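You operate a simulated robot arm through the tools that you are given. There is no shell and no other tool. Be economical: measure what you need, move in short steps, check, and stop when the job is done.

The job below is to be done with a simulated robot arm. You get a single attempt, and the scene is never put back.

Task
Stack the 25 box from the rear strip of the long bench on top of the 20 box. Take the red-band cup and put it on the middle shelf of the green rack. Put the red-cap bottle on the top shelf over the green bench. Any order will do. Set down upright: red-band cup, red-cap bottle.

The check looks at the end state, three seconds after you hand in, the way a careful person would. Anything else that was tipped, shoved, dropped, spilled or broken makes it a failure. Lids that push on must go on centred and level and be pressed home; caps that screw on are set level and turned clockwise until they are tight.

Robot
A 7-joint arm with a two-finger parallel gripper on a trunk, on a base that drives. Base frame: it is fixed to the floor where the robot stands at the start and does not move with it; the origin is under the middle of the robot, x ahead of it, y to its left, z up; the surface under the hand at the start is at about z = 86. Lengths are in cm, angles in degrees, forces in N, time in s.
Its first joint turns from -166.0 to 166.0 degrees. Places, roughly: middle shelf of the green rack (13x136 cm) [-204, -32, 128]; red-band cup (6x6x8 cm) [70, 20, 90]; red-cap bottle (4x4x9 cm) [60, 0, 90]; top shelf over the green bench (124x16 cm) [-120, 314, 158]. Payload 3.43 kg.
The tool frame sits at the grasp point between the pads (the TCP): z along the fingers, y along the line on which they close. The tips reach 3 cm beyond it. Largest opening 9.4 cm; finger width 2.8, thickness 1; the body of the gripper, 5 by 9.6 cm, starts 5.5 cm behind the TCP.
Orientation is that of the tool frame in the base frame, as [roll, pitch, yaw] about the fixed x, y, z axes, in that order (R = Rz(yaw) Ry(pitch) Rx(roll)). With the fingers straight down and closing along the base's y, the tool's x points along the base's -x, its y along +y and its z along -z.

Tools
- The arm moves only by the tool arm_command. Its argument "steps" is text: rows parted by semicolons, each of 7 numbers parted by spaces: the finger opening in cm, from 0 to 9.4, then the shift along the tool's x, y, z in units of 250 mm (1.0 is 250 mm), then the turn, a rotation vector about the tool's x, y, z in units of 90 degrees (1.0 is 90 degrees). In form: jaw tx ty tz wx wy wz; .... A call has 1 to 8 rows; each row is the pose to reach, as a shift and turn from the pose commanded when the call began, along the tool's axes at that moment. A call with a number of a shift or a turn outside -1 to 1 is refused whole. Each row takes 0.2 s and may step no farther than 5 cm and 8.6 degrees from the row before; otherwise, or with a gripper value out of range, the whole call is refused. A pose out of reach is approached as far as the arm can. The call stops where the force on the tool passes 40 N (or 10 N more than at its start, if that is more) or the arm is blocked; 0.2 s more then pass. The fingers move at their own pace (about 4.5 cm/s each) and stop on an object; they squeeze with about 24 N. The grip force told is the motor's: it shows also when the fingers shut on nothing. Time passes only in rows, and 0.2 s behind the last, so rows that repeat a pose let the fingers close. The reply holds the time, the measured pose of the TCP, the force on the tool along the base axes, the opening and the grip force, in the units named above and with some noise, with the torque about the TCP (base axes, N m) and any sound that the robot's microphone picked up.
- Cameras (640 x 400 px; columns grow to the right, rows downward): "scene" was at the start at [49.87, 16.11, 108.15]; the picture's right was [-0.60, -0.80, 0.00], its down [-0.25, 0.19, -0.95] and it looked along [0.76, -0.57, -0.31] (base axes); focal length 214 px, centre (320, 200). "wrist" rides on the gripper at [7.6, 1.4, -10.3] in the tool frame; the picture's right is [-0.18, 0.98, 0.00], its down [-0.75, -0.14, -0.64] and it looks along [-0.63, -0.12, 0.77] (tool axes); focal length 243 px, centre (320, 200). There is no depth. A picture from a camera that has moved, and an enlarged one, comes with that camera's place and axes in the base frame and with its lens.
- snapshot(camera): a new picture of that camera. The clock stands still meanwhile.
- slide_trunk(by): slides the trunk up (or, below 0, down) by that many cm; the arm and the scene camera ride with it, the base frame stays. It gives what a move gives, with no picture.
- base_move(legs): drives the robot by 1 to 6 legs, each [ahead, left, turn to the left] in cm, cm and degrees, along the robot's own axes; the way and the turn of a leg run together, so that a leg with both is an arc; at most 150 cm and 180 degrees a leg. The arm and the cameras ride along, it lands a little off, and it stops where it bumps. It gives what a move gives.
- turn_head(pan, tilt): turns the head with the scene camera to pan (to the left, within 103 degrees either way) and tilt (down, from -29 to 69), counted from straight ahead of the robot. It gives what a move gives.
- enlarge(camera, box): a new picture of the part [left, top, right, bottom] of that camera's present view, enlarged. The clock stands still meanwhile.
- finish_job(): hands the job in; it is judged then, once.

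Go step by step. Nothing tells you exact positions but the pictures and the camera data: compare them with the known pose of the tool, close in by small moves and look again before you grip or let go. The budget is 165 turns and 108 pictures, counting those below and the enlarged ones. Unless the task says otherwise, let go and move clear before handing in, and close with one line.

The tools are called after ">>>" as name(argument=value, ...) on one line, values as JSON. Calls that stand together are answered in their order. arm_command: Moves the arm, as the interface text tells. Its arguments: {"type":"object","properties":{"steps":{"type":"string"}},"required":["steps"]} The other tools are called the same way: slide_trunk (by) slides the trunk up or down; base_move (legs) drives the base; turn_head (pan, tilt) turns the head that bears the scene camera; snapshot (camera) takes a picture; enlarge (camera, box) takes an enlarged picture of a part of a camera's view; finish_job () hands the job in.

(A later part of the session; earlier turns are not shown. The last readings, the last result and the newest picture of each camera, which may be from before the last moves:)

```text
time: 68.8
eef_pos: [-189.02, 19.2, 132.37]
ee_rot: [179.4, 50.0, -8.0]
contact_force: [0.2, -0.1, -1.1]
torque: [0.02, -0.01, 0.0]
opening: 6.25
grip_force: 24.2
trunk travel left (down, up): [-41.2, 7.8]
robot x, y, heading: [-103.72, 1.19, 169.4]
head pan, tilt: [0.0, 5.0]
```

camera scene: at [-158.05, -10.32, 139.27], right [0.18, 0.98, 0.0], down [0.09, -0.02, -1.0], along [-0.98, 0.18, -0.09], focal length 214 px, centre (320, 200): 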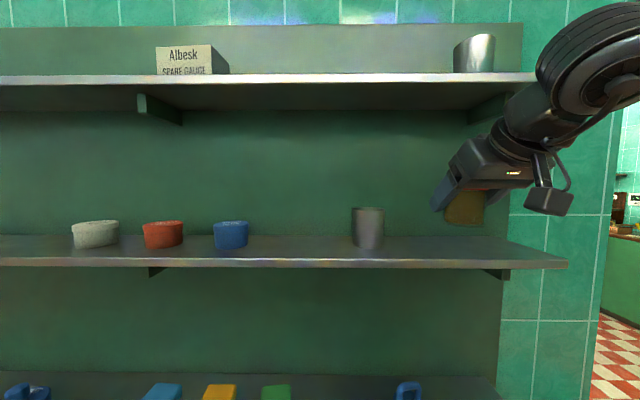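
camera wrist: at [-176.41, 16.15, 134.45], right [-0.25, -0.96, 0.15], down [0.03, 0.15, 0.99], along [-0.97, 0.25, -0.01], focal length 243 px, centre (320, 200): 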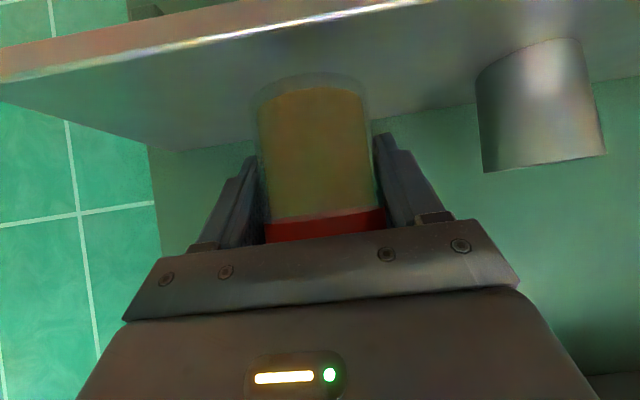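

>>> arm_command(steps="4.5 0.0046 0 0.0039 0 0 0; 4.5 0.0092 0 0.0077 0 0 0; 4.5 0.0092 0 0.0077 0 0 0")

>>> enlarge(camera="scene", box=[400, 160, 560, 280])

```text
time: 69.6
eef_pos: [-189.09, 19.24, 132.03]
ee_rot: [179.4, 50.1, -8.0]
contact_force: [0.1, 0.2, -1.6]
torque: [0.02, 0.01, -0.01]
opening: 6.28
grip_force: 23.8
trunk travel left (down, up): [-41.2, 7.8]
robot x, y, heading: [-103.87, 1.15, 169.3]
head pan, tilt: [0.0, 5.0]
```

```text
3.33 times, centred on (480, 220) of scene
camera zoom: at [-158.07, -10.32, 136.46], right [0.18, 0.98, 0.0], down [0.09, -0.02, -1.0], along [-0.98, 0.18, -0.09], focal length 715 px, centre (-213, 133)
```

zoom: 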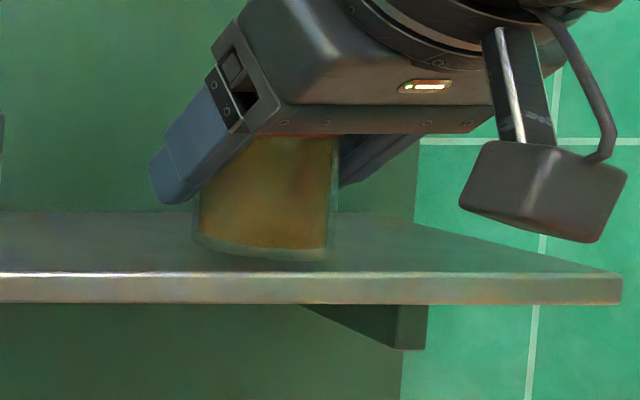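

>>> arm_command(steps="4.5 0.0046 0 0.0039 0 0 0; 4.5 0.0092 0 0.0077 0 0 0; 4.5 0.0092 0 0.0077 0 0 0")

```text
time: 70.4
eef_pos: [-188.98, 19.31, 131.58]
ee_rot: [179.4, 50.0, -8.0]
contact_force: [-0.6, -0.5, -1.3]
torque: [0.01, 0.01, -0.01]
opening: 6.27
grip_force: 24.0
trunk travel left (down, up): [-41.2, 7.8]
robot x, y, heading: [-103.84, 1.28, 169.2]
head pan, tilt: [0.0, 5.0]
```

>>> arm_command(steps="4.5 0.0046 0 0.0039 0 0 0; 4.5 0.0092 0 0.0077 0 0 0; 4.5 0.0092 0 0.0077 0 0 0")

>>> enlarge(camera="scene", box=[400, 160, 560, 280])

>>> snapshot(camera="wrist")

```text
time: 71.2
eef_pos: [-189.06, 19.38, 131.4]
ee_rot: [179.6, 50.1, -7.9]
contact_force: [-1.6, 0.8, 3.5]
torque: [0.16, 0.14, 0.07]
opening: 6.25
grip_force: 24.1
trunk travel left (down, up): [-41.2, 7.8]
robot x, y, heading: [-103.99, 1.31, 169.3]
head pan, tilt: [0.0, 5.0]
```

```text
3.33 times, centred on (480, 220) of scene
camera zoom: at [-158.07, -10.32, 136.47], right [0.18, 0.98, 0.0], down [0.09, -0.02, -1.0], along [-0.98, 0.18, -0.09], focal length 715 px, centre (-213, 133)
```

zoom: 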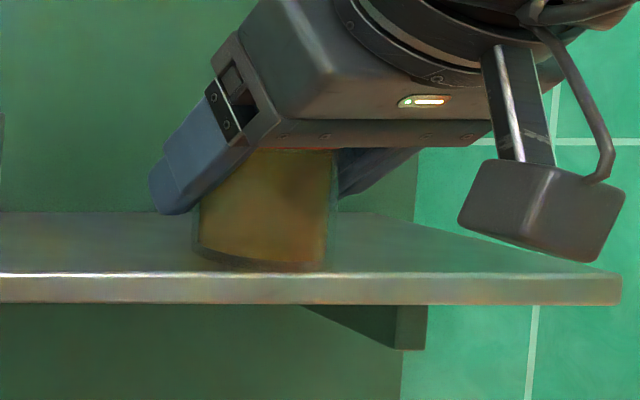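

```text
68 pictures are left
camera wrist: at [-176.42, 16.15, 132.28], right [-0.25, -0.96, 0.15], down [0.03, 0.14, 0.99], along [-0.97, 0.25, -0.01], focal length 243 px, centre (320, 200)
```

wrist: 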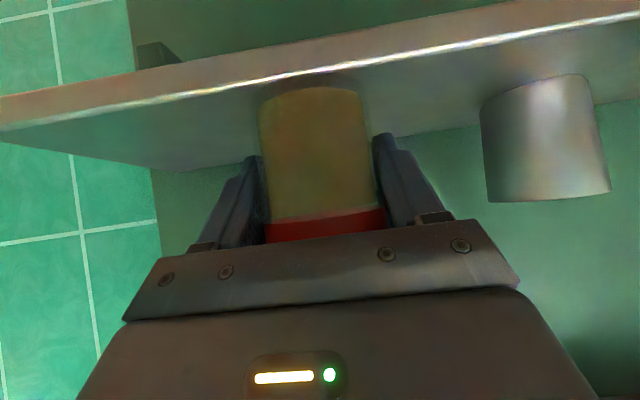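

Contact has begun with the cup upright. I'll press another millimetre, then open, and check before retreating.

>>> arm_command(steps="4.5 0.0031 0 0.0026 0 0 0; 5.5 0.0031 0 0.0026 0 0 0; 7 0.0031 0 0.0026 0 0 0; 7.8 0.0031 0 0.0026 0 0 0; 7.8 0.0031 0 0.0026 0 0 0")

>>> snapshot(camera="wrist")

>>> enlarge(camera="scene", box=[400, 160, 560, 280])

```text
time: 72.4
eef_pos: [-189.06, 19.44, 131.24]
ee_rot: [179.4, 50.0, -8.0]
contact_force: [1.2, 0.2, -0.9]
torque: [0.04, -0.01, -0.03]
opening: 7.82
grip_force: 0.0
trunk travel left (down, up): [-41.2, 7.8]
robot x, y, heading: [-103.7, 1.44, 169.6]
head pan, tilt: [0.0, 5.0]
```

```text
67 pictures are left
camera wrist: at [-176.39, 16.17, 132.11], right [-0.25, -0.96, 0.15], down [0.03, 0.14, 0.99], along [-0.97, 0.25, -0.01], focal length 243 px, centre (320, 200)
```

wrist: 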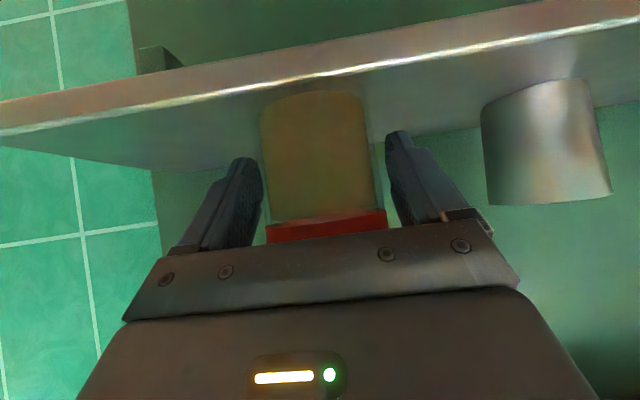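

```text
3.33 times, centred on (480, 220) of scene
camera zoom: at [-158.07, -10.32, 136.46], right [0.18, 0.98, 0.0], down [0.09, -0.02, -1.0], along [-0.98, 0.18, -0.09], focal length 715 px, centre (-213, 133)
```

zoom: 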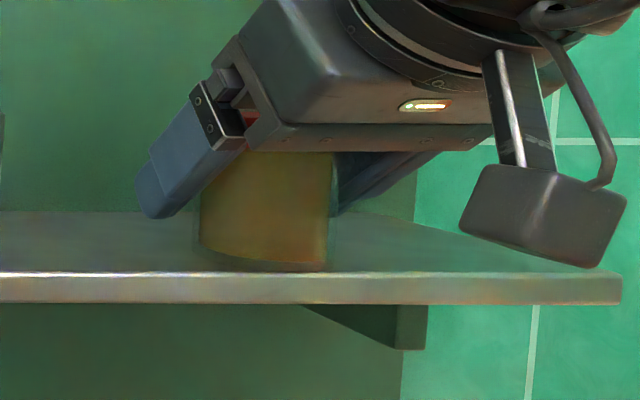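

The cup stands free. I'll retreat along the tool axis.

>>> arm_command(steps="7.8 0 0 -0.06 0 0 0; 7.8 0 0 -0.16 0 0 0; 7.8 0 0 -0.28 0 0 0; 7.8 0 0 -0.4 0 0 0; 7.8 0 0 -0.4 0 0 0")

>>> snapshot(camera="scene")

```text
time: 73.4
eef_pos: [-183.4, 9.97, 136.48]
ee_rot: [176.6, 49.3, 0.0]
contact_force: [0.4, 0.1, -0.3]
torque: [0.0, -0.03, 0.02]
opening: 7.81
grip_force: 0.0
trunk travel left (down, up): [-41.2, 7.8]
robot x, y, heading: [-103.46, 1.22, 169.6]
head pan, tilt: [0.0, 5.0]
stopped in row 4: the arm was blocked; the commanded pose is now the measured one
```

```text
65 pictures are left
camera scene: at [-158.09, -10.3, 136.45], right [0.18, 0.98, 0.0], down [0.09, -0.02, -1.0], along [-0.98, 0.18, -0.09], focal length 214 px, centre (320, 200)
```

scene: 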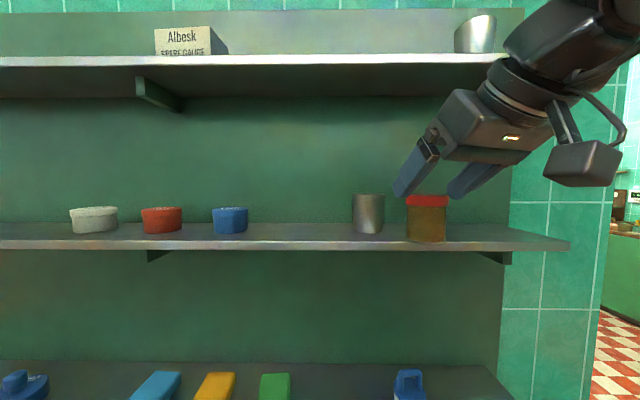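

The retreat hit a joint limit and swung sideways, so the cup slid left but still stands. I'll check closely before moving anything.

>>> enlarge(camera="scene", box=[340, 120, 540, 260])

>>> snapshot(camera="wrist")

```text
2.86 times, centred on (440, 190) of scene
camera zoom: at [-158.09, -10.3, 136.45], right [0.18, 0.98, 0.0], down [0.09, -0.02, -1.0], along [-0.98, 0.18, -0.09], focal length 613 px, centre (-23, 229)
```

zoom: 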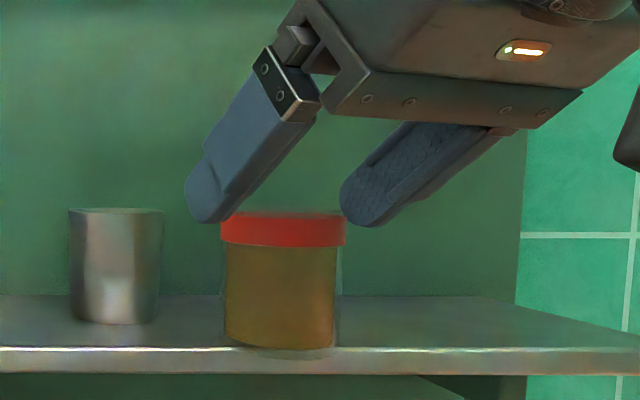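

```text
63 pictures are left
camera wrist: at [-170.47, 9.1, 137.5], right [-0.07, -0.98, 0.18], down [-0.01, 0.18, 0.98], along [-1.0, 0.07, -0.02], focal length 243 px, centre (320, 200)
```

wrist: 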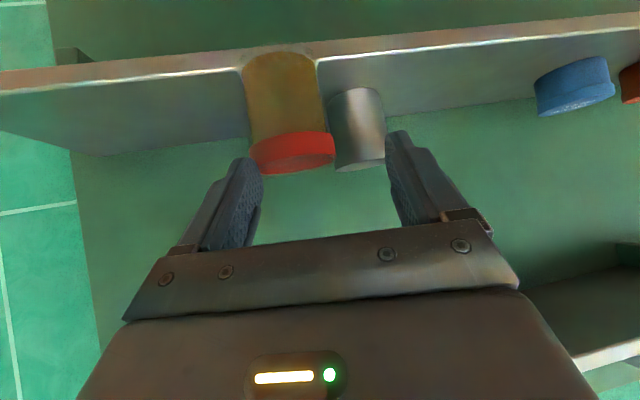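

The shelf top is really at about z = 127, so its centre line is ~4 cm deeper than I placed the cup, and the cup now overhangs the front edge slightly. The fingers are in front of it, so I'll back the base away and then regrip to push it deeper.

>>> base_move(legs=[[-14, 0, 0]])

>>> snapshot(camera="scene")

>>> snapshot(camera="wrist")

```text
time: 74.7
eef_pos: [-169.42, 7.48, 136.48]
ee_rot: [176.7, 49.4, 0.0]
contact_force: [1.1, 0.5, -0.1]
torque: [-0.01, -0.01, 0.0]
opening: 7.8
grip_force: 0.0
trunk travel left (down, up): [-41.2, 7.8]
robot x, y, heading: [-89.94, -1.36, 169.4]
head pan, tilt: [0.0, 5.0]
```

```text
62 pictures are left
camera scene: at [-144.15, -12.82, 136.45], right [0.18, 0.98, 0.0], down [0.09, -0.02, -1.0], along [-0.98, 0.18, -0.09], focal length 214 px, centre (320, 200)
```

scene: 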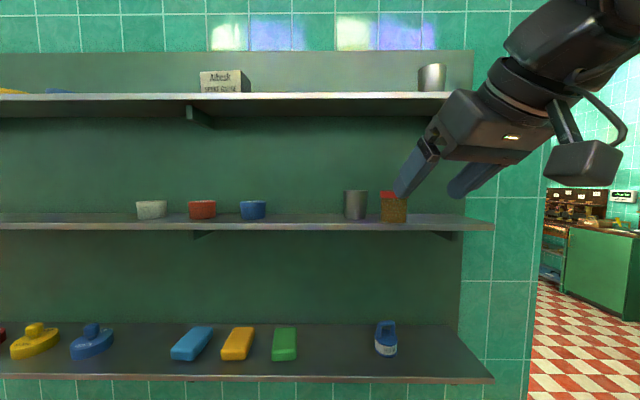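

```text
61 pictures are left
camera wrist: at [-156.49, 6.62, 137.53], right [-0.08, -0.98, 0.18], down [-0.01, 0.18, 0.98], along [-1.0, 0.07, -0.02], focal length 243 px, centre (320, 200)
```

wrist: 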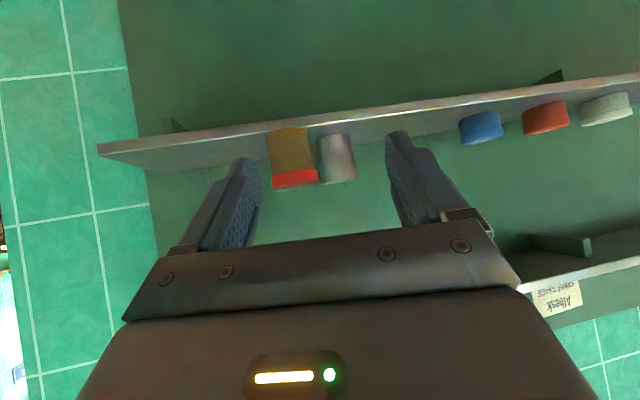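

>>> enlarge(camera="scene", box=[330, 170, 510, 250])

>>> enlarge(camera="wrist", box=[200, 80, 440, 230])

```text
3.56 times, centred on (420, 210) of scene
camera zoom: at [-144.15, -12.82, 136.45], right [0.18, 0.98, 0.0], down [0.09, -0.02, -1.0], along [-0.98, 0.18, -0.09], focal length 763 px, centre (-36, 164)
```

zoom: 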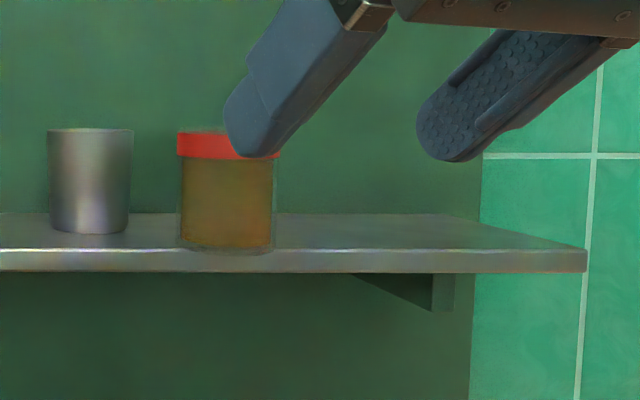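

```text
2.67 times, centred on (320, 155) of wrist
camera zoom: at [-156.49, 6.62, 137.53], right [-0.08, -0.98, 0.18], down [-0.01, 0.18, 0.98], along [-1.0, 0.07, -0.02], focal length 647 px, centre (320, 320)
```

zoom: 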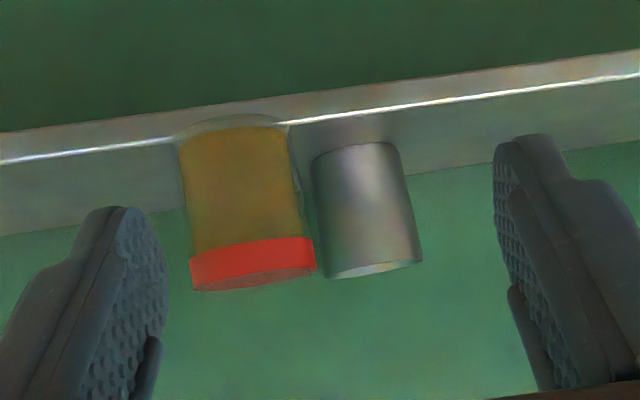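

Cup: about 1.3 cm overhang, gap to the can about 2 cm. I'll shift the base back and right so the arm works in its comfortable zone, then restore the hand's orientation square to the shelf.

>>> base_move(legs=[[-6, -10, 0]])

>>> arm_command(steps="7.4 -0.05 0.067 0.059 0.025 -0.001 0.015; 7.4 -0.1 0.134 0.118 0.05 -0.003 0.03; 7.4 -0.15 0.2 0.177 0.075 -0.004 0.046; 7.4 -0.2 0.268 0.236 0.1 -0.006 0.061; 7.4 -0.252 0.336 0.295 0.126 -0.007 0.077; 7.4 -0.252 0.336 0.295 0.126 -0.007 0.077; 7.4 -0.252 0.336 0.295 0.126 -0.007 0.077")

>>> snapshot(camera="scene")

>>> snapshot(camera="wrist")

```text
time: 75.9
eef_pos: [-162.06, 16.03, 136.46]
ee_rot: [176.6, 49.4, 0.1]
contact_force: [0.2, 0.2, -0.6]
torque: [-0.01, -0.01, -0.02]
opening: 7.79
grip_force: 0.1
trunk travel left (down, up): [-41.2, 7.8]
robot x, y, heading: [-82.31, 7.25, 169.7]
head pan, tilt: [0.0, 5.0]
```

```text
time: 77.5
eef_pos: [-171.52, 7.53, 135.23]
ee_rot: [177.2, 47.9, -12.6]
contact_force: [-0.6, 0.3, -0.1]
torque: [-0.03, 0.02, 0.01]
opening: 7.4
grip_force: 0.2
trunk travel left (down, up): [-41.2, 7.8]
robot x, y, heading: [-82.1, 7.21, 169.5]
head pan, tilt: [0.0, 5.0]
```

```text
58 pictures are left
camera scene: at [-136.56, -4.3, 136.46], right [0.18, 0.98, 0.0], down [0.09, -0.02, -1.0], along [-0.98, 0.18, -0.09], focal length 214 px, centre (320, 200)
```

scene: 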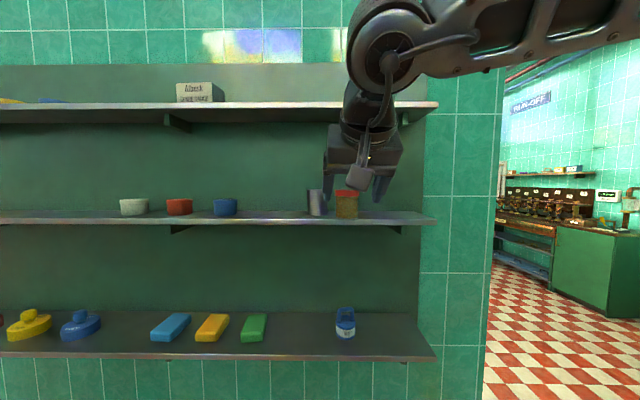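

```text
57 pictures are left
camera wrist: at [-159.06, 3.82, 136.68], right [-0.3, -0.94, 0.17], down [0.0, 0.18, 0.98], along [-0.95, 0.3, -0.05], focal length 243 px, centre (320, 200)
```

wrist: 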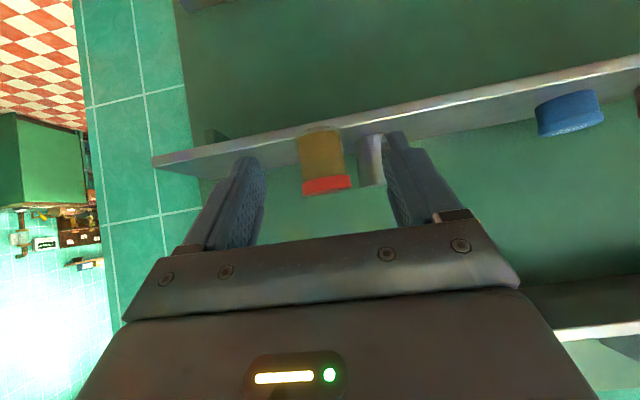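

Reached. I'll trim the orientation and move to a pre-grasp pose in front of the cup.

>>> arm_command(steps="7.4 -0.003 -0.02 0.07 0.005 -0.008 -0.005; 7.4 -0.007 -0.04 0.14 0.01 -0.016 -0.01; 7.4 -0.01 -0.061 0.214 0.0145 -0.023 -0.0145; 7.4 -0.01 -0.061 0.214 0.0145 -0.023 -0.0145")

>>> snapshot(camera="wrist")

>>> enlarge(camera="scene", box=[280, 130, 460, 250])

```text
time: 78.5
eef_pos: [-175.13, 9.48, 132.83]
ee_rot: [-178.6, 51.0, -9.5]
contact_force: [0.5, -0.1, 0.3]
torque: [0.03, -0.02, 0.01]
opening: 7.39
grip_force: 0.1
trunk travel left (down, up): [-41.2, 7.8]
robot x, y, heading: [-82.04, 7.35, 169.4]
head pan, tilt: [0.0, 5.0]
```

```text
56 pictures are left
camera wrist: at [-162.81, 5.71, 133.4], right [-0.3, -0.95, 0.13], down [0.05, 0.12, 0.99], along [-0.95, 0.3, 0.01], focal length 243 px, centre (320, 200)
```

wrist: 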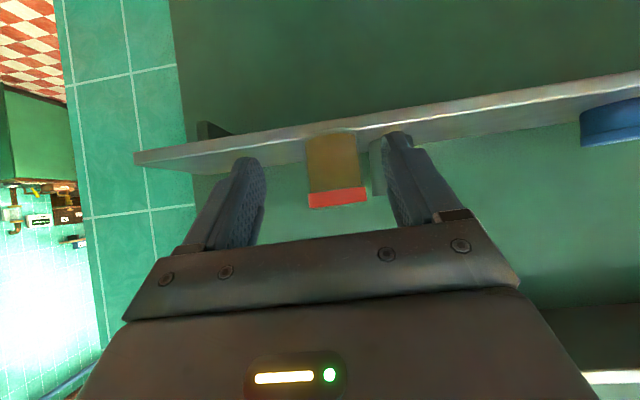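

```text
3.33 times, centred on (370, 190) of scene
camera zoom: at [-136.55, -4.28, 136.46], right [0.18, 0.98, 0.0], down [0.09, -0.02, -1.0], along [-0.98, 0.18, -0.09], focal length 715 px, centre (153, 233)
```

zoom: 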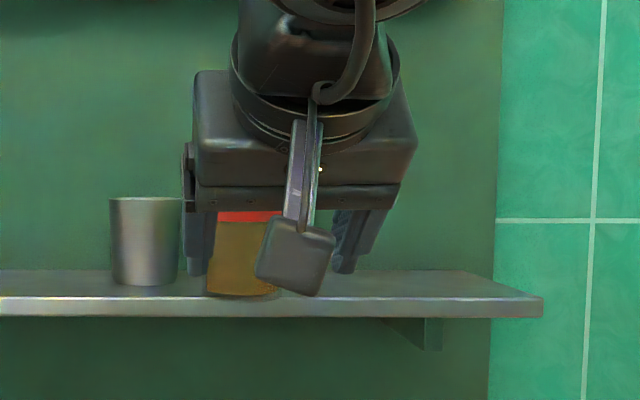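

Aligned within ~0.4 cm. Advancing about halfway at low height, then checking.

>>> arm_command(steps="7.4 -0.05 0.005 0.09 0 0 0; 7.4 -0.1 0.01 0.18 0 0 0; 7.4 -0.165 0.01 0.278 0 0 0; 7.4 -0.165 0.01 0.278 0 0 0")

>>> snapshot(camera="wrist")

>>> enlarge(camera="scene", box=[280, 130, 460, 250])

```text
time: 79.5
eef_pos: [-183.11, 10.5, 132.68]
ee_rot: [-177.1, 51.9, -8.2]
contact_force: [-0.4, -0.3, 0.5]
torque: [0.01, 0.0, 0.0]
opening: 7.39
grip_force: 0.1
trunk travel left (down, up): [-41.2, 7.8]
robot x, y, heading: [-82.05, 7.06, 169.4]
head pan, tilt: [0.0, 5.0]
```

```text
54 pictures are left
camera wrist: at [-170.61, 6.72, 133.0], right [-0.29, -0.95, 0.11], down [0.06, 0.1, 0.99], along [-0.95, 0.3, 0.03], focal length 243 px, centre (320, 200)
```

wrist: 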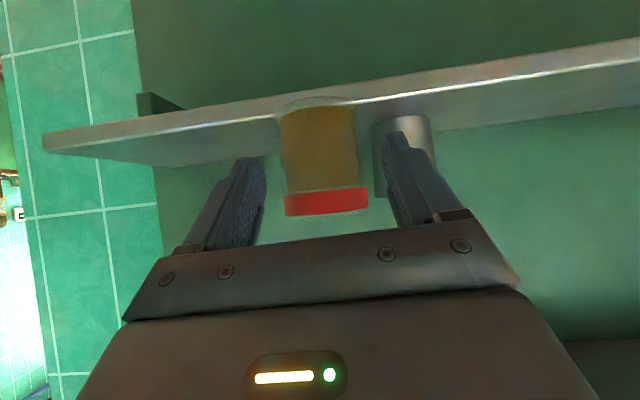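

```text
3.33 times, centred on (370, 190) of scene
camera zoom: at [-136.56, -4.27, 136.46], right [0.18, 0.98, 0.0], down [0.09, -0.02, -1.0], along [-0.98, 0.18, -0.09], focal length 715 px, centre (153, 233)
```

zoom: 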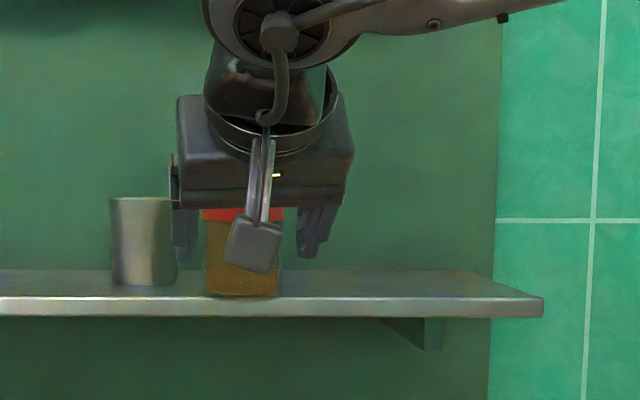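

The arm is near full extension here, so I'll draw it back, re-level, and use the base to advance instead.

>>> arm_command(steps="7.4 0.06 0 -0.08 0 0 0; 7.4 0.13 0 -0.16 -0.003 0.007 0.005; 7.4 0.2 0 -0.24 -0.007 0.014 0.011; 7.4 0.269 0 -0.298 -0.011 0.021 0.0165; 7.4 0.269 0 -0.298 -0.011 0.021 0.0165")

>>> snapshot(camera="wrist")

```text
time: 80.7
eef_pos: [-173.05, 8.55, 129.79]
ee_rot: [177.8, 47.6, -12.1]
contact_force: [0.4, 0.6, -0.2]
torque: [0.05, -0.01, -0.04]
opening: 7.4
grip_force: 0.0
trunk travel left (down, up): [-41.2, 7.8]
robot x, y, heading: [-82.11, 7.17, 169.3]
head pan, tilt: [0.0, 5.0]
```

```text
52 pictures are left
camera wrist: at [-160.77, 4.84, 131.26], right [-0.3, -0.94, 0.16], down [0.0, 0.17, 0.99], along [-0.95, 0.3, -0.05], focal length 243 px, centre (320, 200)
```

wrist: 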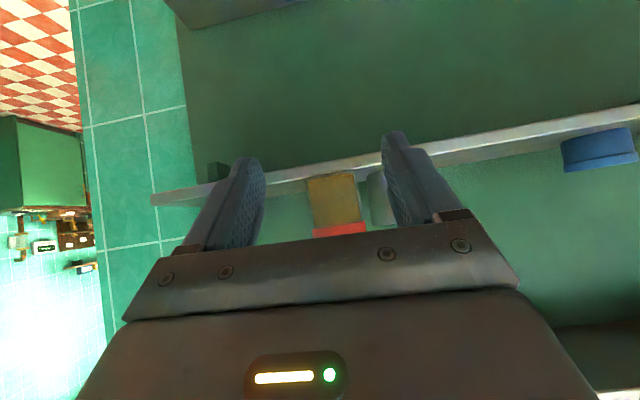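

>>> arm_command(steps="7.4 0.005 0 -0.05 0.004 -0.009 -0.004; 7.4 0.01 0 -0.1 0.008 -0.018 -0.008; 7.4 0.016 0 -0.148 0.012 -0.027 -0.011; 7.4 0.016 0 -0.148 0.012 -0.027 -0.011; 7.4 0.016 0 -0.148 0.012 -0.027 -0.011")

```text
time: 81.9
eef_pos: [-170.18, 8.26, 132.15]
ee_rot: [179.9, 50.2, -11.0]
contact_force: [1.3, -0.1, -0.6]
torque: [-0.01, 0.03, 0.0]
opening: 7.4
grip_force: 0.0
trunk travel left (down, up): [-41.2, 7.8]
robot x, y, heading: [-82.68, 7.27, 169.3]
head pan, tilt: [0.0, 5.0]
```

Pose is clean now. The base will advance 11 cm, then I'll check.

>>> base_move(legs=[[11, 0, 0]])

>>> snapshot(camera="wrist")

>>> enlarge(camera="scene", box=[280, 130, 460, 250])

```text
time: 83.1
eef_pos: [-180.74, 10.49, 132.28]
ee_rot: [179.4, 50.4, -11.5]
contact_force: [0.2, 0.1, 0.2]
torque: [0.02, 0.01, -0.01]
opening: 7.38
grip_force: 0.1
trunk travel left (down, up): [-41.2, 7.8]
robot x, y, heading: [-93.14, 9.32, 169.4]
head pan, tilt: [0.0, 5.0]
```

```text
51 pictures are left
camera wrist: at [-168.49, 6.52, 133.14], right [-0.3, -0.94, 0.15], down [0.04, 0.14, 0.99], along [-0.95, 0.31, 0.0], focal length 243 px, centre (320, 200)
```

wrist: 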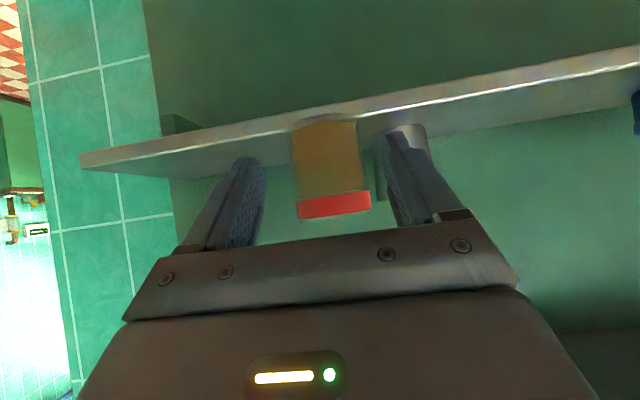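

```text
3.33 times, centred on (370, 190) of scene
camera zoom: at [-147.21, -2.27, 136.47], right [0.18, 0.98, 0.0], down [0.09, -0.02, -1.0], along [-0.98, 0.18, -0.09], focal length 715 px, centre (153, 233)
```

zoom: 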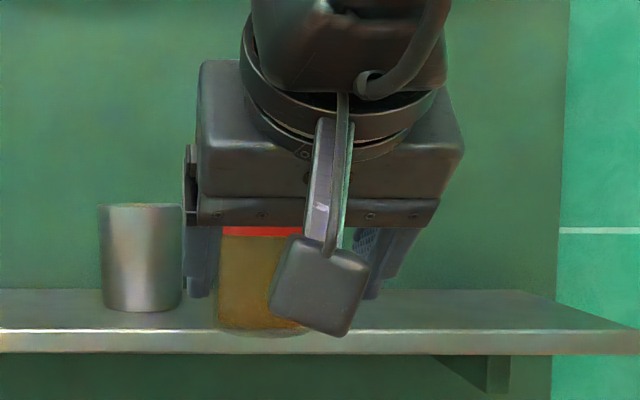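

>>> arm_command(steps="7.4 0 0.012 0 0 0 0; 7.4 0 0.012 0 0 0 0")

>>> base_move(legs=[[6, 0, 0]])

>>> snapshot(camera="wrist")

>>> enlarge(camera="scene", box=[280, 130, 460, 270])

```text
time: 83.7
eef_pos: [-180.96, 10.13, 131.95]
ee_rot: [178.6, 49.9, -12.1]
contact_force: [-0.2, 0.2, -0.2]
torque: [0.03, 0.02, -0.02]
opening: 7.42
grip_force: 0.0
trunk travel left (down, up): [-41.2, 7.8]
robot x, y, heading: [-93.41, 9.22, 169.4]
head pan, tilt: [0.0, 5.0]
```

```text
time: 84.7
eef_pos: [-186.76, 11.22, 131.79]
ee_rot: [178.9, 49.8, -11.9]
contact_force: [0.0, 0.7, 0.6]
torque: [0.02, 0.0, -0.05]
opening: 7.38
grip_force: 0.0
trunk travel left (down, up): [-41.2, 7.8]
robot x, y, heading: [-98.71, 10.28, 169.5]
head pan, tilt: [0.0, 5.0]
```

```text
49 pictures are left
camera wrist: at [-174.44, 7.32, 132.76], right [-0.3, -0.94, 0.15], down [0.03, 0.15, 0.99], along [-0.95, 0.31, -0.01], focal length 243 px, centre (320, 200)
```

wrist: 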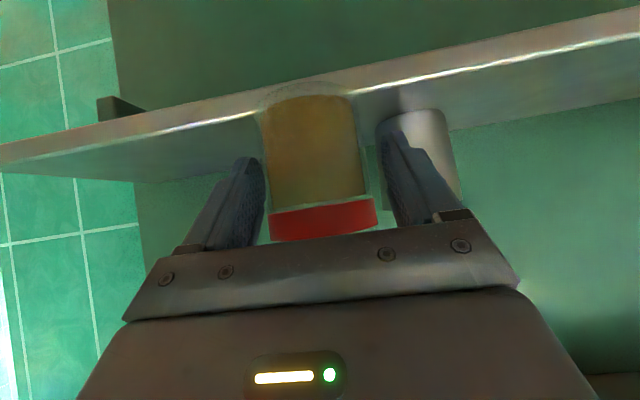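

```text
2.86 times, centred on (370, 200) of scene
camera zoom: at [-153.08, -1.15, 136.47], right [0.18, 0.98, 0.0], down [0.09, -0.02, -1.0], along [-0.98, 0.18, -0.09], focal length 613 px, centre (177, 200)
```

zoom: 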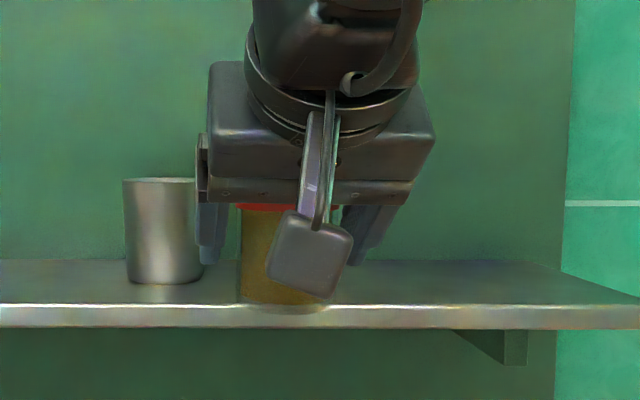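

The cup is between the fingers and ~1.3 cm beyond the TCP, as planned. Closing gently, then lifting 1 cm.

>>> arm_command(steps="6.6 0 0 0 0 0 0; 5.5 0 0 0 0 0 0; 4.5 0 0 0 0 0 0; 4.5 0 0 0 0 0 0; 4.5 0 0 0 0 0 0")

>>> slide_trunk(by=1.5)

>>> snapshot(camera="wrist")

>>> enlarge(camera="scene", box=[280, 130, 460, 270])

```text
time: 85.9
eef_pos: [-186.88, 11.21, 131.88]
ee_rot: [178.9, 49.7, -12.0]
contact_force: [1.4, 0.3, 2.8]
torque: [0.16, 0.0, -0.06]
opening: 5.82
grip_force: 24.2
trunk travel left (down, up): [-41.2, 7.8]
robot x, y, heading: [-98.79, 10.61, 169.5]
head pan, tilt: [0.0, 5.0]
```

```text
time: 86.5
eef_pos: [-186.9, 11.19, 133.23]
ee_rot: [178.8, 49.6, -12.0]
contact_force: [0.9, -0.4, -1.0]
torque: [0.03, -0.02, 0.04]
opening: 5.86
grip_force: 24.2
trunk travel left (down, up): [-42.7, 6.3]
robot x, y, heading: [-98.9, 10.41, 169.4]
head pan, tilt: [0.0, 5.0]
```

```text
47 pictures are left
camera wrist: at [-174.47, 7.33, 134.18], right [-0.31, -0.94, 0.15], down [0.03, 0.15, 0.99], along [-0.95, 0.31, -0.02], focal length 243 px, centre (320, 200)
```

wrist: 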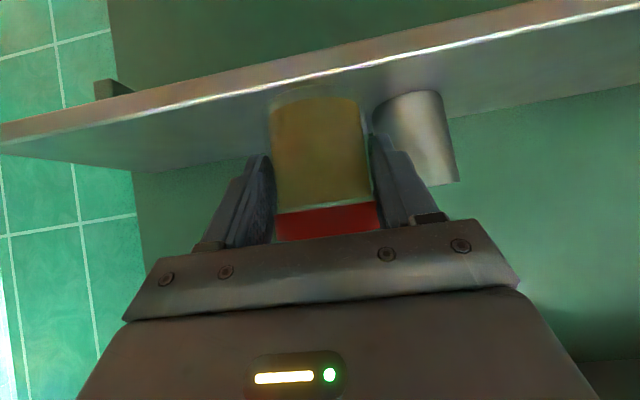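

```text
2.86 times, centred on (370, 200) of scene
camera zoom: at [-153.11, -1.14, 137.96], right [0.18, 0.98, 0.0], down [0.09, -0.02, -1.0], along [-0.98, 0.18, -0.09], focal length 613 px, centre (177, 200)
```

zoom: 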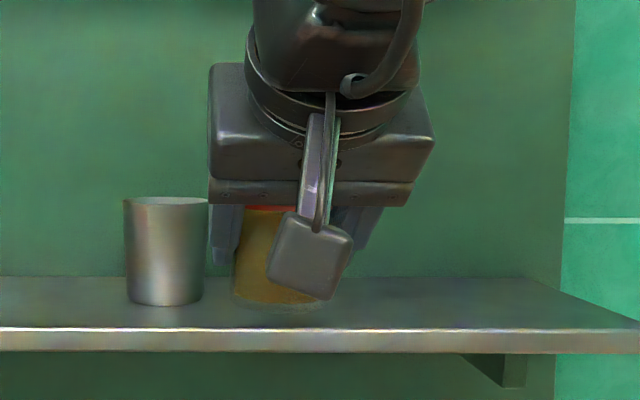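

It's lifted. I'll move it away from the can and deeper onto the shelf with the base.

>>> base_move(legs=[[2, -5.5, 0], [4.5, -0.5, 0]])

>>> snapshot(camera="scene")

>>> snapshot(camera="wrist")

```text
time: 88.0
eef_pos: [-192.13, 18.18, 133.35]
ee_rot: [178.8, 49.7, -12.0]
contact_force: [-0.2, -0.3, -2.4]
torque: [0.02, -0.02, -0.03]
opening: 5.83
grip_force: 24.0
trunk travel left (down, up): [-42.7, 6.3]
robot x, y, heading: [-103.99, 17.47, 169.5]
head pan, tilt: [0.0, 5.0]
```

```text
45 pictures are left
camera scene: at [-158.4, 5.85, 137.97], right [0.18, 0.98, 0.0], down [0.09, -0.02, -1.0], along [-0.98, 0.18, -0.09], focal length 214 px, centre (320, 200)
```

scene: 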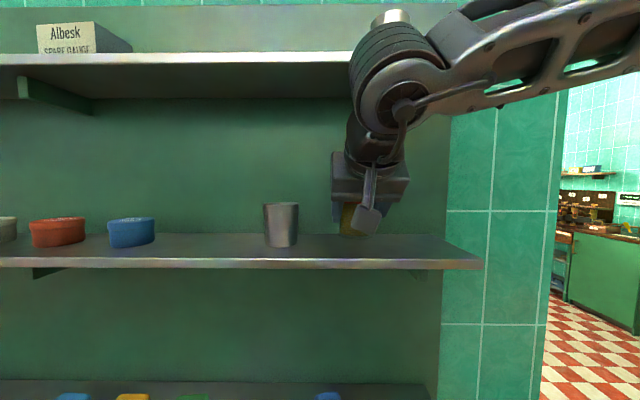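

```text
44 pictures are left
camera wrist: at [-179.77, 14.31, 134.21], right [-0.31, -0.94, 0.15], down [0.03, 0.15, 0.99], along [-0.95, 0.31, -0.02], focal length 243 px, centre (320, 200)
```

wrist: 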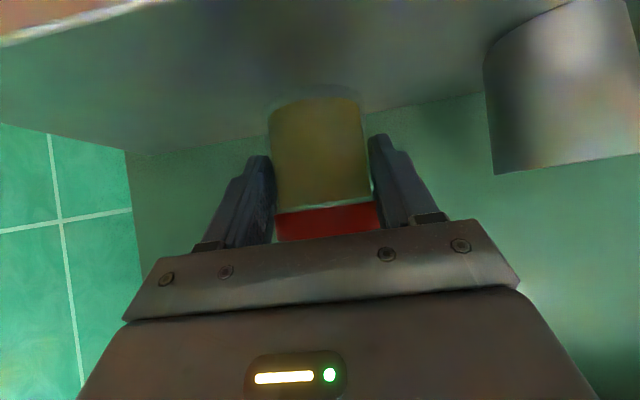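

The cup centre is ~7 cm behind the front edge. Lowering by the 1.5 cm I lifted.

>>> slide_trunk(by=-1.4)

>>> snapshot(camera="wrist")

```text
time: 88.6
eef_pos: [-192.25, 18.25, 131.69]
ee_rot: [178.8, 49.5, -12.1]
contact_force: [-0.1, -0.2, -1.4]
torque: [-0.02, -0.01, 0.04]
opening: 5.84
grip_force: 24.1
trunk travel left (down, up): [-41.3, 7.7]
robot x, y, heading: [-104.19, 17.31, 169.5]
head pan, tilt: [0.0, 5.0]
```

```text
43 pictures are left
camera wrist: at [-179.79, 14.32, 132.75], right [-0.31, -0.94, 0.15], down [0.03, 0.15, 0.99], along [-0.95, 0.31, -0.02], focal length 243 px, centre (320, 200)
```

wrist: 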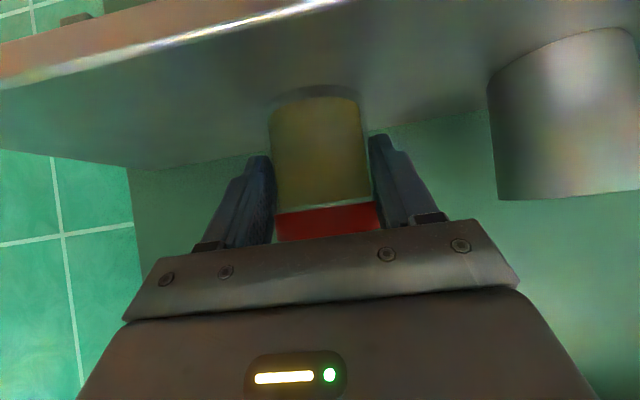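

>>> slide_trunk(by=-0.3)

```text
time: 89.1
eef_pos: [-192.14, 18.25, 131.64]
ee_rot: [178.6, 49.7, -12.1]
contact_force: [3.0, 1.4, 14.1]
torque: [0.54, 0.07, -0.09]
opening: 5.83
grip_force: 23.9
trunk travel left (down, up): [-41.0, 8.0]
robot x, y, heading: [-104.1, 17.54, 169.4]
head pan, tilt: [0.0, 5.0]
```

Firm contact (14 N). I'll open modestly and look before retreating with the base.

>>> arm_command(steps="5.8 0 0 0 0 0 0; 6.6 0 0 0 0 0 0; 7.6 0 0 0 0 0 0; 7.8 0 0 0 0 0 0; 7.8 0 0 0 0 0 0")

>>> snapshot(camera="wrist")

```text
time: 90.3
eef_pos: [-192.18, 18.16, 131.46]
ee_rot: [178.7, 49.6, -12.0]
contact_force: [1.4, 0.5, -0.1]
torque: [0.03, 0.02, 0.0]
opening: 7.8
grip_force: 0.2
trunk travel left (down, up): [-41.0, 8.0]
robot x, y, heading: [-104.23, 17.46, 169.4]
head pan, tilt: [0.0, 5.0]
```

```text
42 pictures are left
camera wrist: at [-179.79, 14.31, 132.47], right [-0.31, -0.94, 0.15], down [0.03, 0.15, 0.99], along [-0.95, 0.31, -0.02], focal length 243 px, centre (320, 200)
```

wrist: 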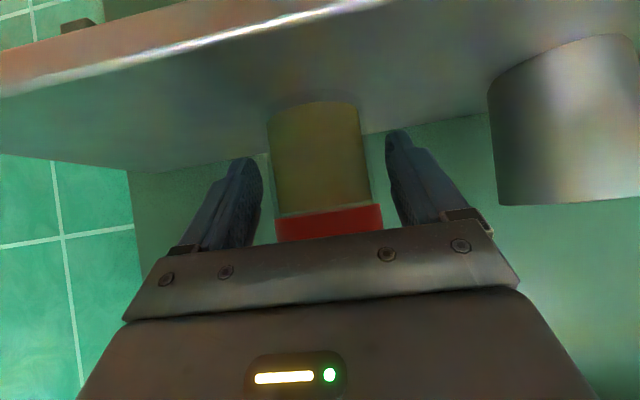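

Clear on both sides. Backing straight away.

>>> base_move(legs=[[-10, 0, 0], [-20, 0, 0]])

>>> enlarge(camera="scene", box=[240, 140, 480, 290])

>>> snapshot(camera="wrist")

```text
time: 92.6
eef_pos: [-162.7, 12.87, 131.59]
ee_rot: [178.7, 49.6, -12.2]
contact_force: [-0.9, -0.5, 0.0]
torque: [-0.01, -0.01, 0.01]
opening: 7.82
grip_force: 0.1
trunk travel left (down, up): [-41.0, 8.0]
robot x, y, heading: [-74.65, 11.98, 169.1]
head pan, tilt: [0.0, 5.0]
```

```text
2.67 times, centred on (360, 215) of scene
camera zoom: at [-129.0, 0.52, 136.25], right [0.19, 0.98, 0.0], down [0.09, -0.02, -1.0], along [-0.98, 0.19, -0.09], focal length 572 px, centre (213, 160)
```

zoom: 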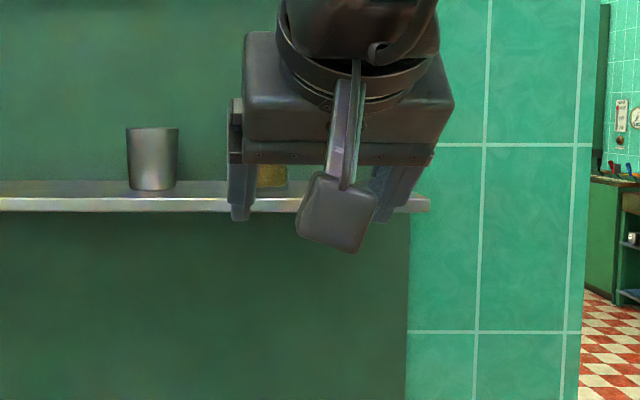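

```text
40 pictures are left
camera wrist: at [-150.33, 9.07, 132.47], right [-0.31, -0.94, 0.15], down [0.03, 0.15, 0.99], along [-0.95, 0.31, -0.02], focal length 243 px, centre (320, 200)
```

wrist: 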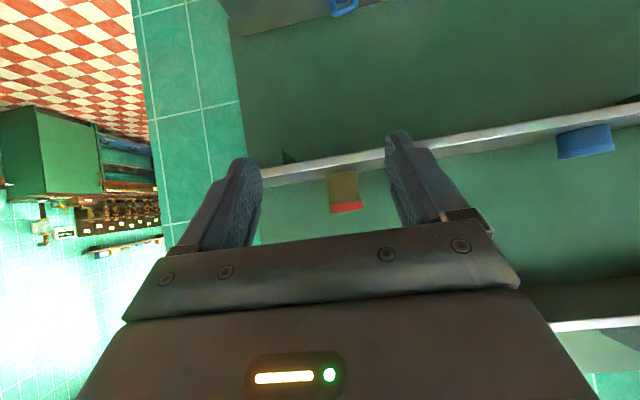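

The cup stands upright on the middle shelf. Before fetching the bottle, I'll test in free space how high the arm can go with this tilt, as the top shelf at z = 158 needs about 24 cm more arm height.

>>> arm_command(steps="7.8 -0.15 0 -0.128 0 0 0; 7.8 -0.3 0 -0.257 0 0 0; 7.8 -0.45 0 -0.385 0 0 0; 7.8 -0.6 0 -0.514 0 0 0; 7.8 -0.73 0 -0.624 0 0 0; 7.8 -0.73 0 -0.624 0 0 0")

```text
time: 94.0
eef_pos: [-163.31, 14.1, 153.79]
ee_rot: [176.9, 47.3, -13.7]
contact_force: [-0.6, -0.1, 1.1]
torque: [-0.03, 0.02, -0.01]
opening: 7.78
grip_force: 0.1
trunk travel left (down, up): [-41.0, 8.0]
robot x, y, heading: [-74.52, 11.82, 169.1]
head pan, tilt: [0.0, 5.0]
```

>>> arm_command(steps="7.8 0.04 0 -0.064 0 0 0; 7.8 0.075 0 -0.13 0.008 -0.01 0; 7.8 0.075 0 -0.195 0.017 -0.02 0; 7.8 0.075 0 -0.257 0.02 -0.03 0; 7.8 0.075 0 -0.257 0.02 -0.03 0; 7.8 0.075 0 -0.257 0.02 -0.03 0")

```text
time: 95.4
eef_pos: [-157.39, 13.07, 156.8]
ee_rot: [178.4, 50.0, -13.8]
contact_force: [-0.2, 0.3, 0.5]
torque: [0.01, -0.02, 0.02]
opening: 7.81
grip_force: 0.0
trunk travel left (down, up): [-41.0, 8.0]
robot x, y, heading: [-74.59, 11.77, 169.2]
head pan, tilt: [0.0, 5.0]
```

That works: at ~82 cm ahead the hand reaches z ≈ 131 relative to the lowered trunk, so ~165 with the trunk fully up. Now lowering the trunk and returning to the bench for the bottle.

>>> slide_trunk(by=-26)

>>> base_move(legs=[[0, 0, -85], [0, 0, -84], [36, -25, 0]])

>>> turn_head(pan=-8, tilt=35)

>>> snapshot(camera="scene")

```text
time: 98.1
eef_pos: [-157.47, 13.14, 130.78]
ee_rot: [178.2, 50.0, -14.0]
contact_force: [0.0, -0.3, 0.1]
torque: [0.0, -0.01, 0.04]
opening: 7.8
grip_force: 0.1
trunk travel left (down, up): [-15.0, 34.0]
robot x, y, heading: [-74.37, 11.77, 169.2]
head pan, tilt: [0.0, 5.0]
```

```text
time: 108.0
eef_pos: [42.58, 1.99, 130.7]
ee_rot: [178.2, 50.2, 177.4]
contact_force: [0.6, -0.2, 0.4]
torque: [0.01, 0.03, -0.02]
opening: 7.79
grip_force: 0.2
trunk travel left (down, up): [-15.0, 34.0]
robot x, y, heading: [-38.57, -13.07, 0.6]
head pan, tilt: [0.0, 5.0]
```

```text
time: 108.9
eef_pos: [42.66, 1.81, 130.52]
ee_rot: [178.0, 49.6, 177.2]
contact_force: [0.8, -0.3, -0.5]
torque: [-0.01, 0.03, 0.03]
opening: 7.78
grip_force: 0.1
trunk travel left (down, up): [-15.0, 34.0]
robot x, y, heading: [-38.64, -13.02, 0.5]
head pan, tilt: [-8.0, 35.0]
```

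```text
39 pictures are left
camera scene: at [12.06, 8.04, 105.45], right [-0.13, -0.99, 0.0], down [-0.57, 0.07, -0.82], along [0.81, -0.1, -0.57], focal length 214 px, centre (320, 200)
```

scene: 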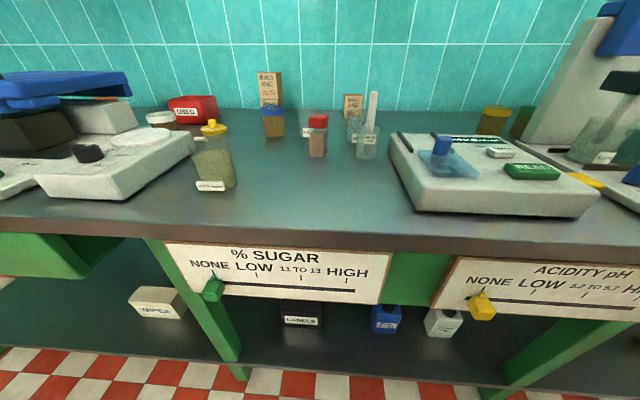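

>>> enlarge(camera="scene", box=[270, 90, 390, 170])

```text
5.00 times, centred on (330, 130) of scene
camera zoom: at [12.06, 8.04, 105.45], right [-0.13, -0.99, 0.0], down [-0.57, 0.07, -0.82], along [0.81, -0.1, -0.57], focal length 1072 px, centre (270, 550)
```

zoom: 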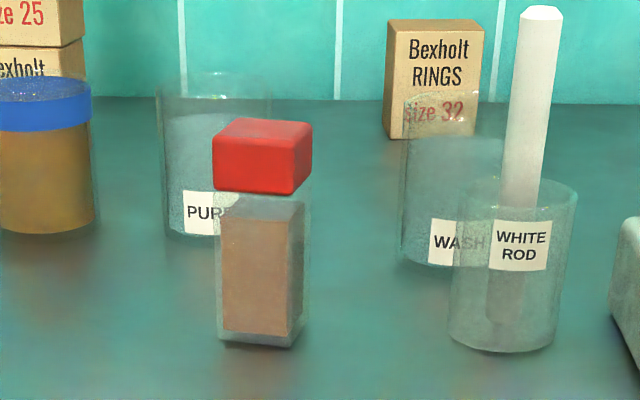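

The bottle is square, rotated about -20°, and centred near (57, 2.7). I'll reposition the base so the hand is square to it: heading about -17.5°.

>>> base_move(legs=[[1.4, 29.5, 0], [0, 0, -18]])

>>> arm_command(steps="7 0.14 0 0.12 0 0 0; 7 0.28 0 0.24 0.005 0 0; 7 0.42 0 0.36 0.01 0 0; 7 0.56 0 0.47 0.014 0 0; 7 0.69 0 0.58 0.017 0 0; 7 0.8 0 0.67 0.02 0 0; 7 0.8 0 0.67 0.02 0 0")

>>> snapshot(camera="wrist")

>>> snapshot(camera="scene")

```text
time: 111.9
eef_pos: [44.38, 5.49, 130.57]
ee_rot: [177.8, 49.6, 159.3]
contact_force: [-0.3, -0.1, -0.2]
torque: [0.01, 0.01, 0.0]
opening: 7.81
grip_force: 0.1
trunk travel left (down, up): [-15.0, 34.0]
robot x, y, heading: [-38.07, 16.04, -17.1]
head pan, tilt: [-8.0, 35.0]
```

```text
time: 113.5
eef_pos: [44.52, 6.21, 104.03]
ee_rot: [178.8, 49.1, 158.9]
contact_force: [0.1, -0.7, 0.3]
torque: [0.01, 0.01, -0.01]
opening: 6.99
grip_force: 0.0
trunk travel left (down, up): [-15.0, 34.0]
robot x, y, heading: [-37.52, 16.18, -16.9]
head pan, tilt: [-8.0, 35.0]
```

```text
37 pictures are left
camera wrist: at [33.16, 11.84, 105.1], right [0.45, 0.88, 0.15], down [-0.05, -0.15, 0.99], along [0.89, -0.46, -0.03], focal length 243 px, centre (320, 200)
```

wrist: 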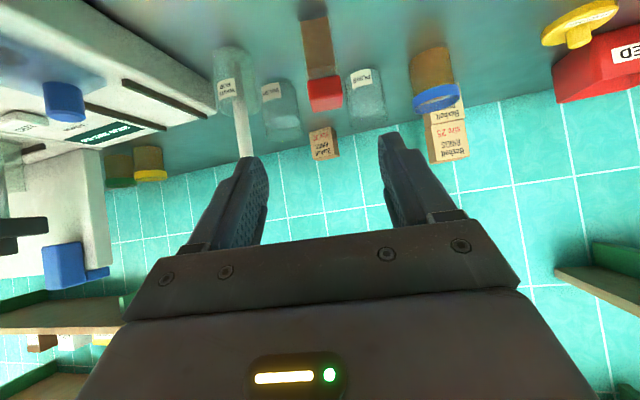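

```text
36 pictures are left
camera scene: at [17.06, 20.66, 105.44], right [-0.42, -0.91, 0.0], down [-0.52, 0.24, -0.82], along [0.74, -0.35, -0.57], focal length 214 px, centre (320, 200)
```

scene: 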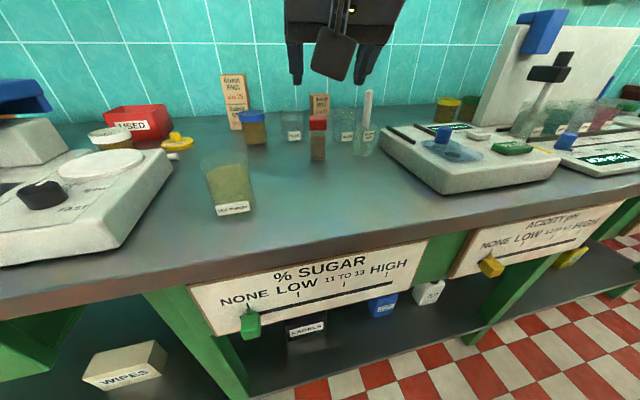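

The bottle is nearly square to the hand, ~0.7 cm to the tool's left. I'll go to a pre-grasp pose 8 cm back along the tool axis.

>>> arm_command(steps="7 0.03 0.01 0.14 0 0 0; 7 0.06 0.02 0.28 0 0 0; 7 0.09 0.03 0.414 0 0 0; 7 0.09 0.03 0.414 0 0 0")

>>> snapshot(camera="wrist")

>>> enlarge(camera="scene", box=[200, 70, 440, 220])

```text
time: 114.5
eef_pos: [50.86, 4.46, 95.97]
ee_rot: [179.8, 49.7, 159.4]
contact_force: [-0.9, 0.1, 0.2]
torque: [-0.02, 0.01, -0.05]
opening: 6.98
grip_force: 0.0
trunk travel left (down, up): [-15.0, 34.0]
robot x, y, heading: [-37.64, 16.22, -17.0]
head pan, tilt: [-8.0, 35.0]
```

```text
35 pictures are left
camera wrist: at [39.5, 10.22, 96.86], right [0.45, 0.88, 0.14], down [-0.05, -0.13, 0.99], along [0.89, -0.46, -0.01], focal length 243 px, centre (320, 200)
```

wrist: 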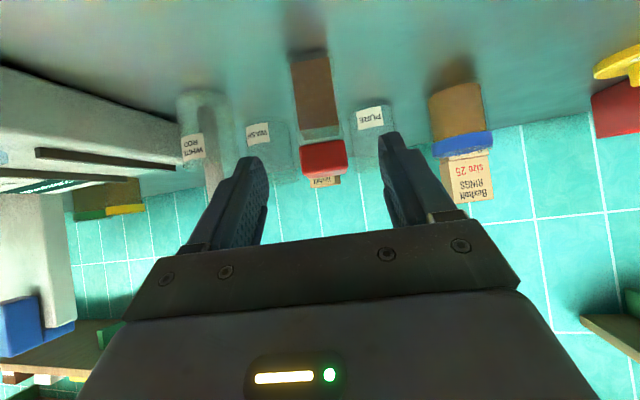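

```text
2.67 times, centred on (320, 145) of scene
camera zoom: at [17.06, 20.67, 105.44], right [-0.42, -0.91, 0.0], down [-0.52, 0.24, -0.82], along [0.74, -0.35, -0.57], focal length 572 px, centre (320, 347)
```

zoom: 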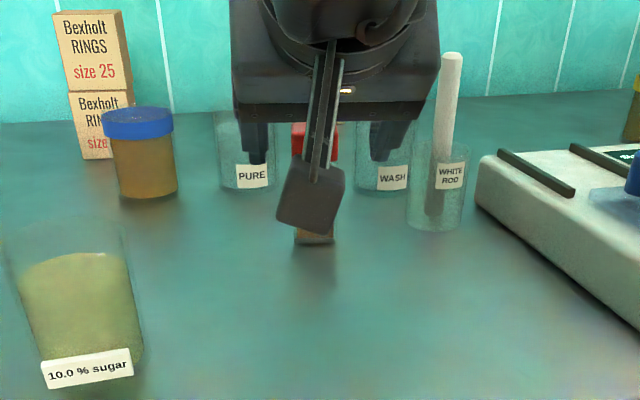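

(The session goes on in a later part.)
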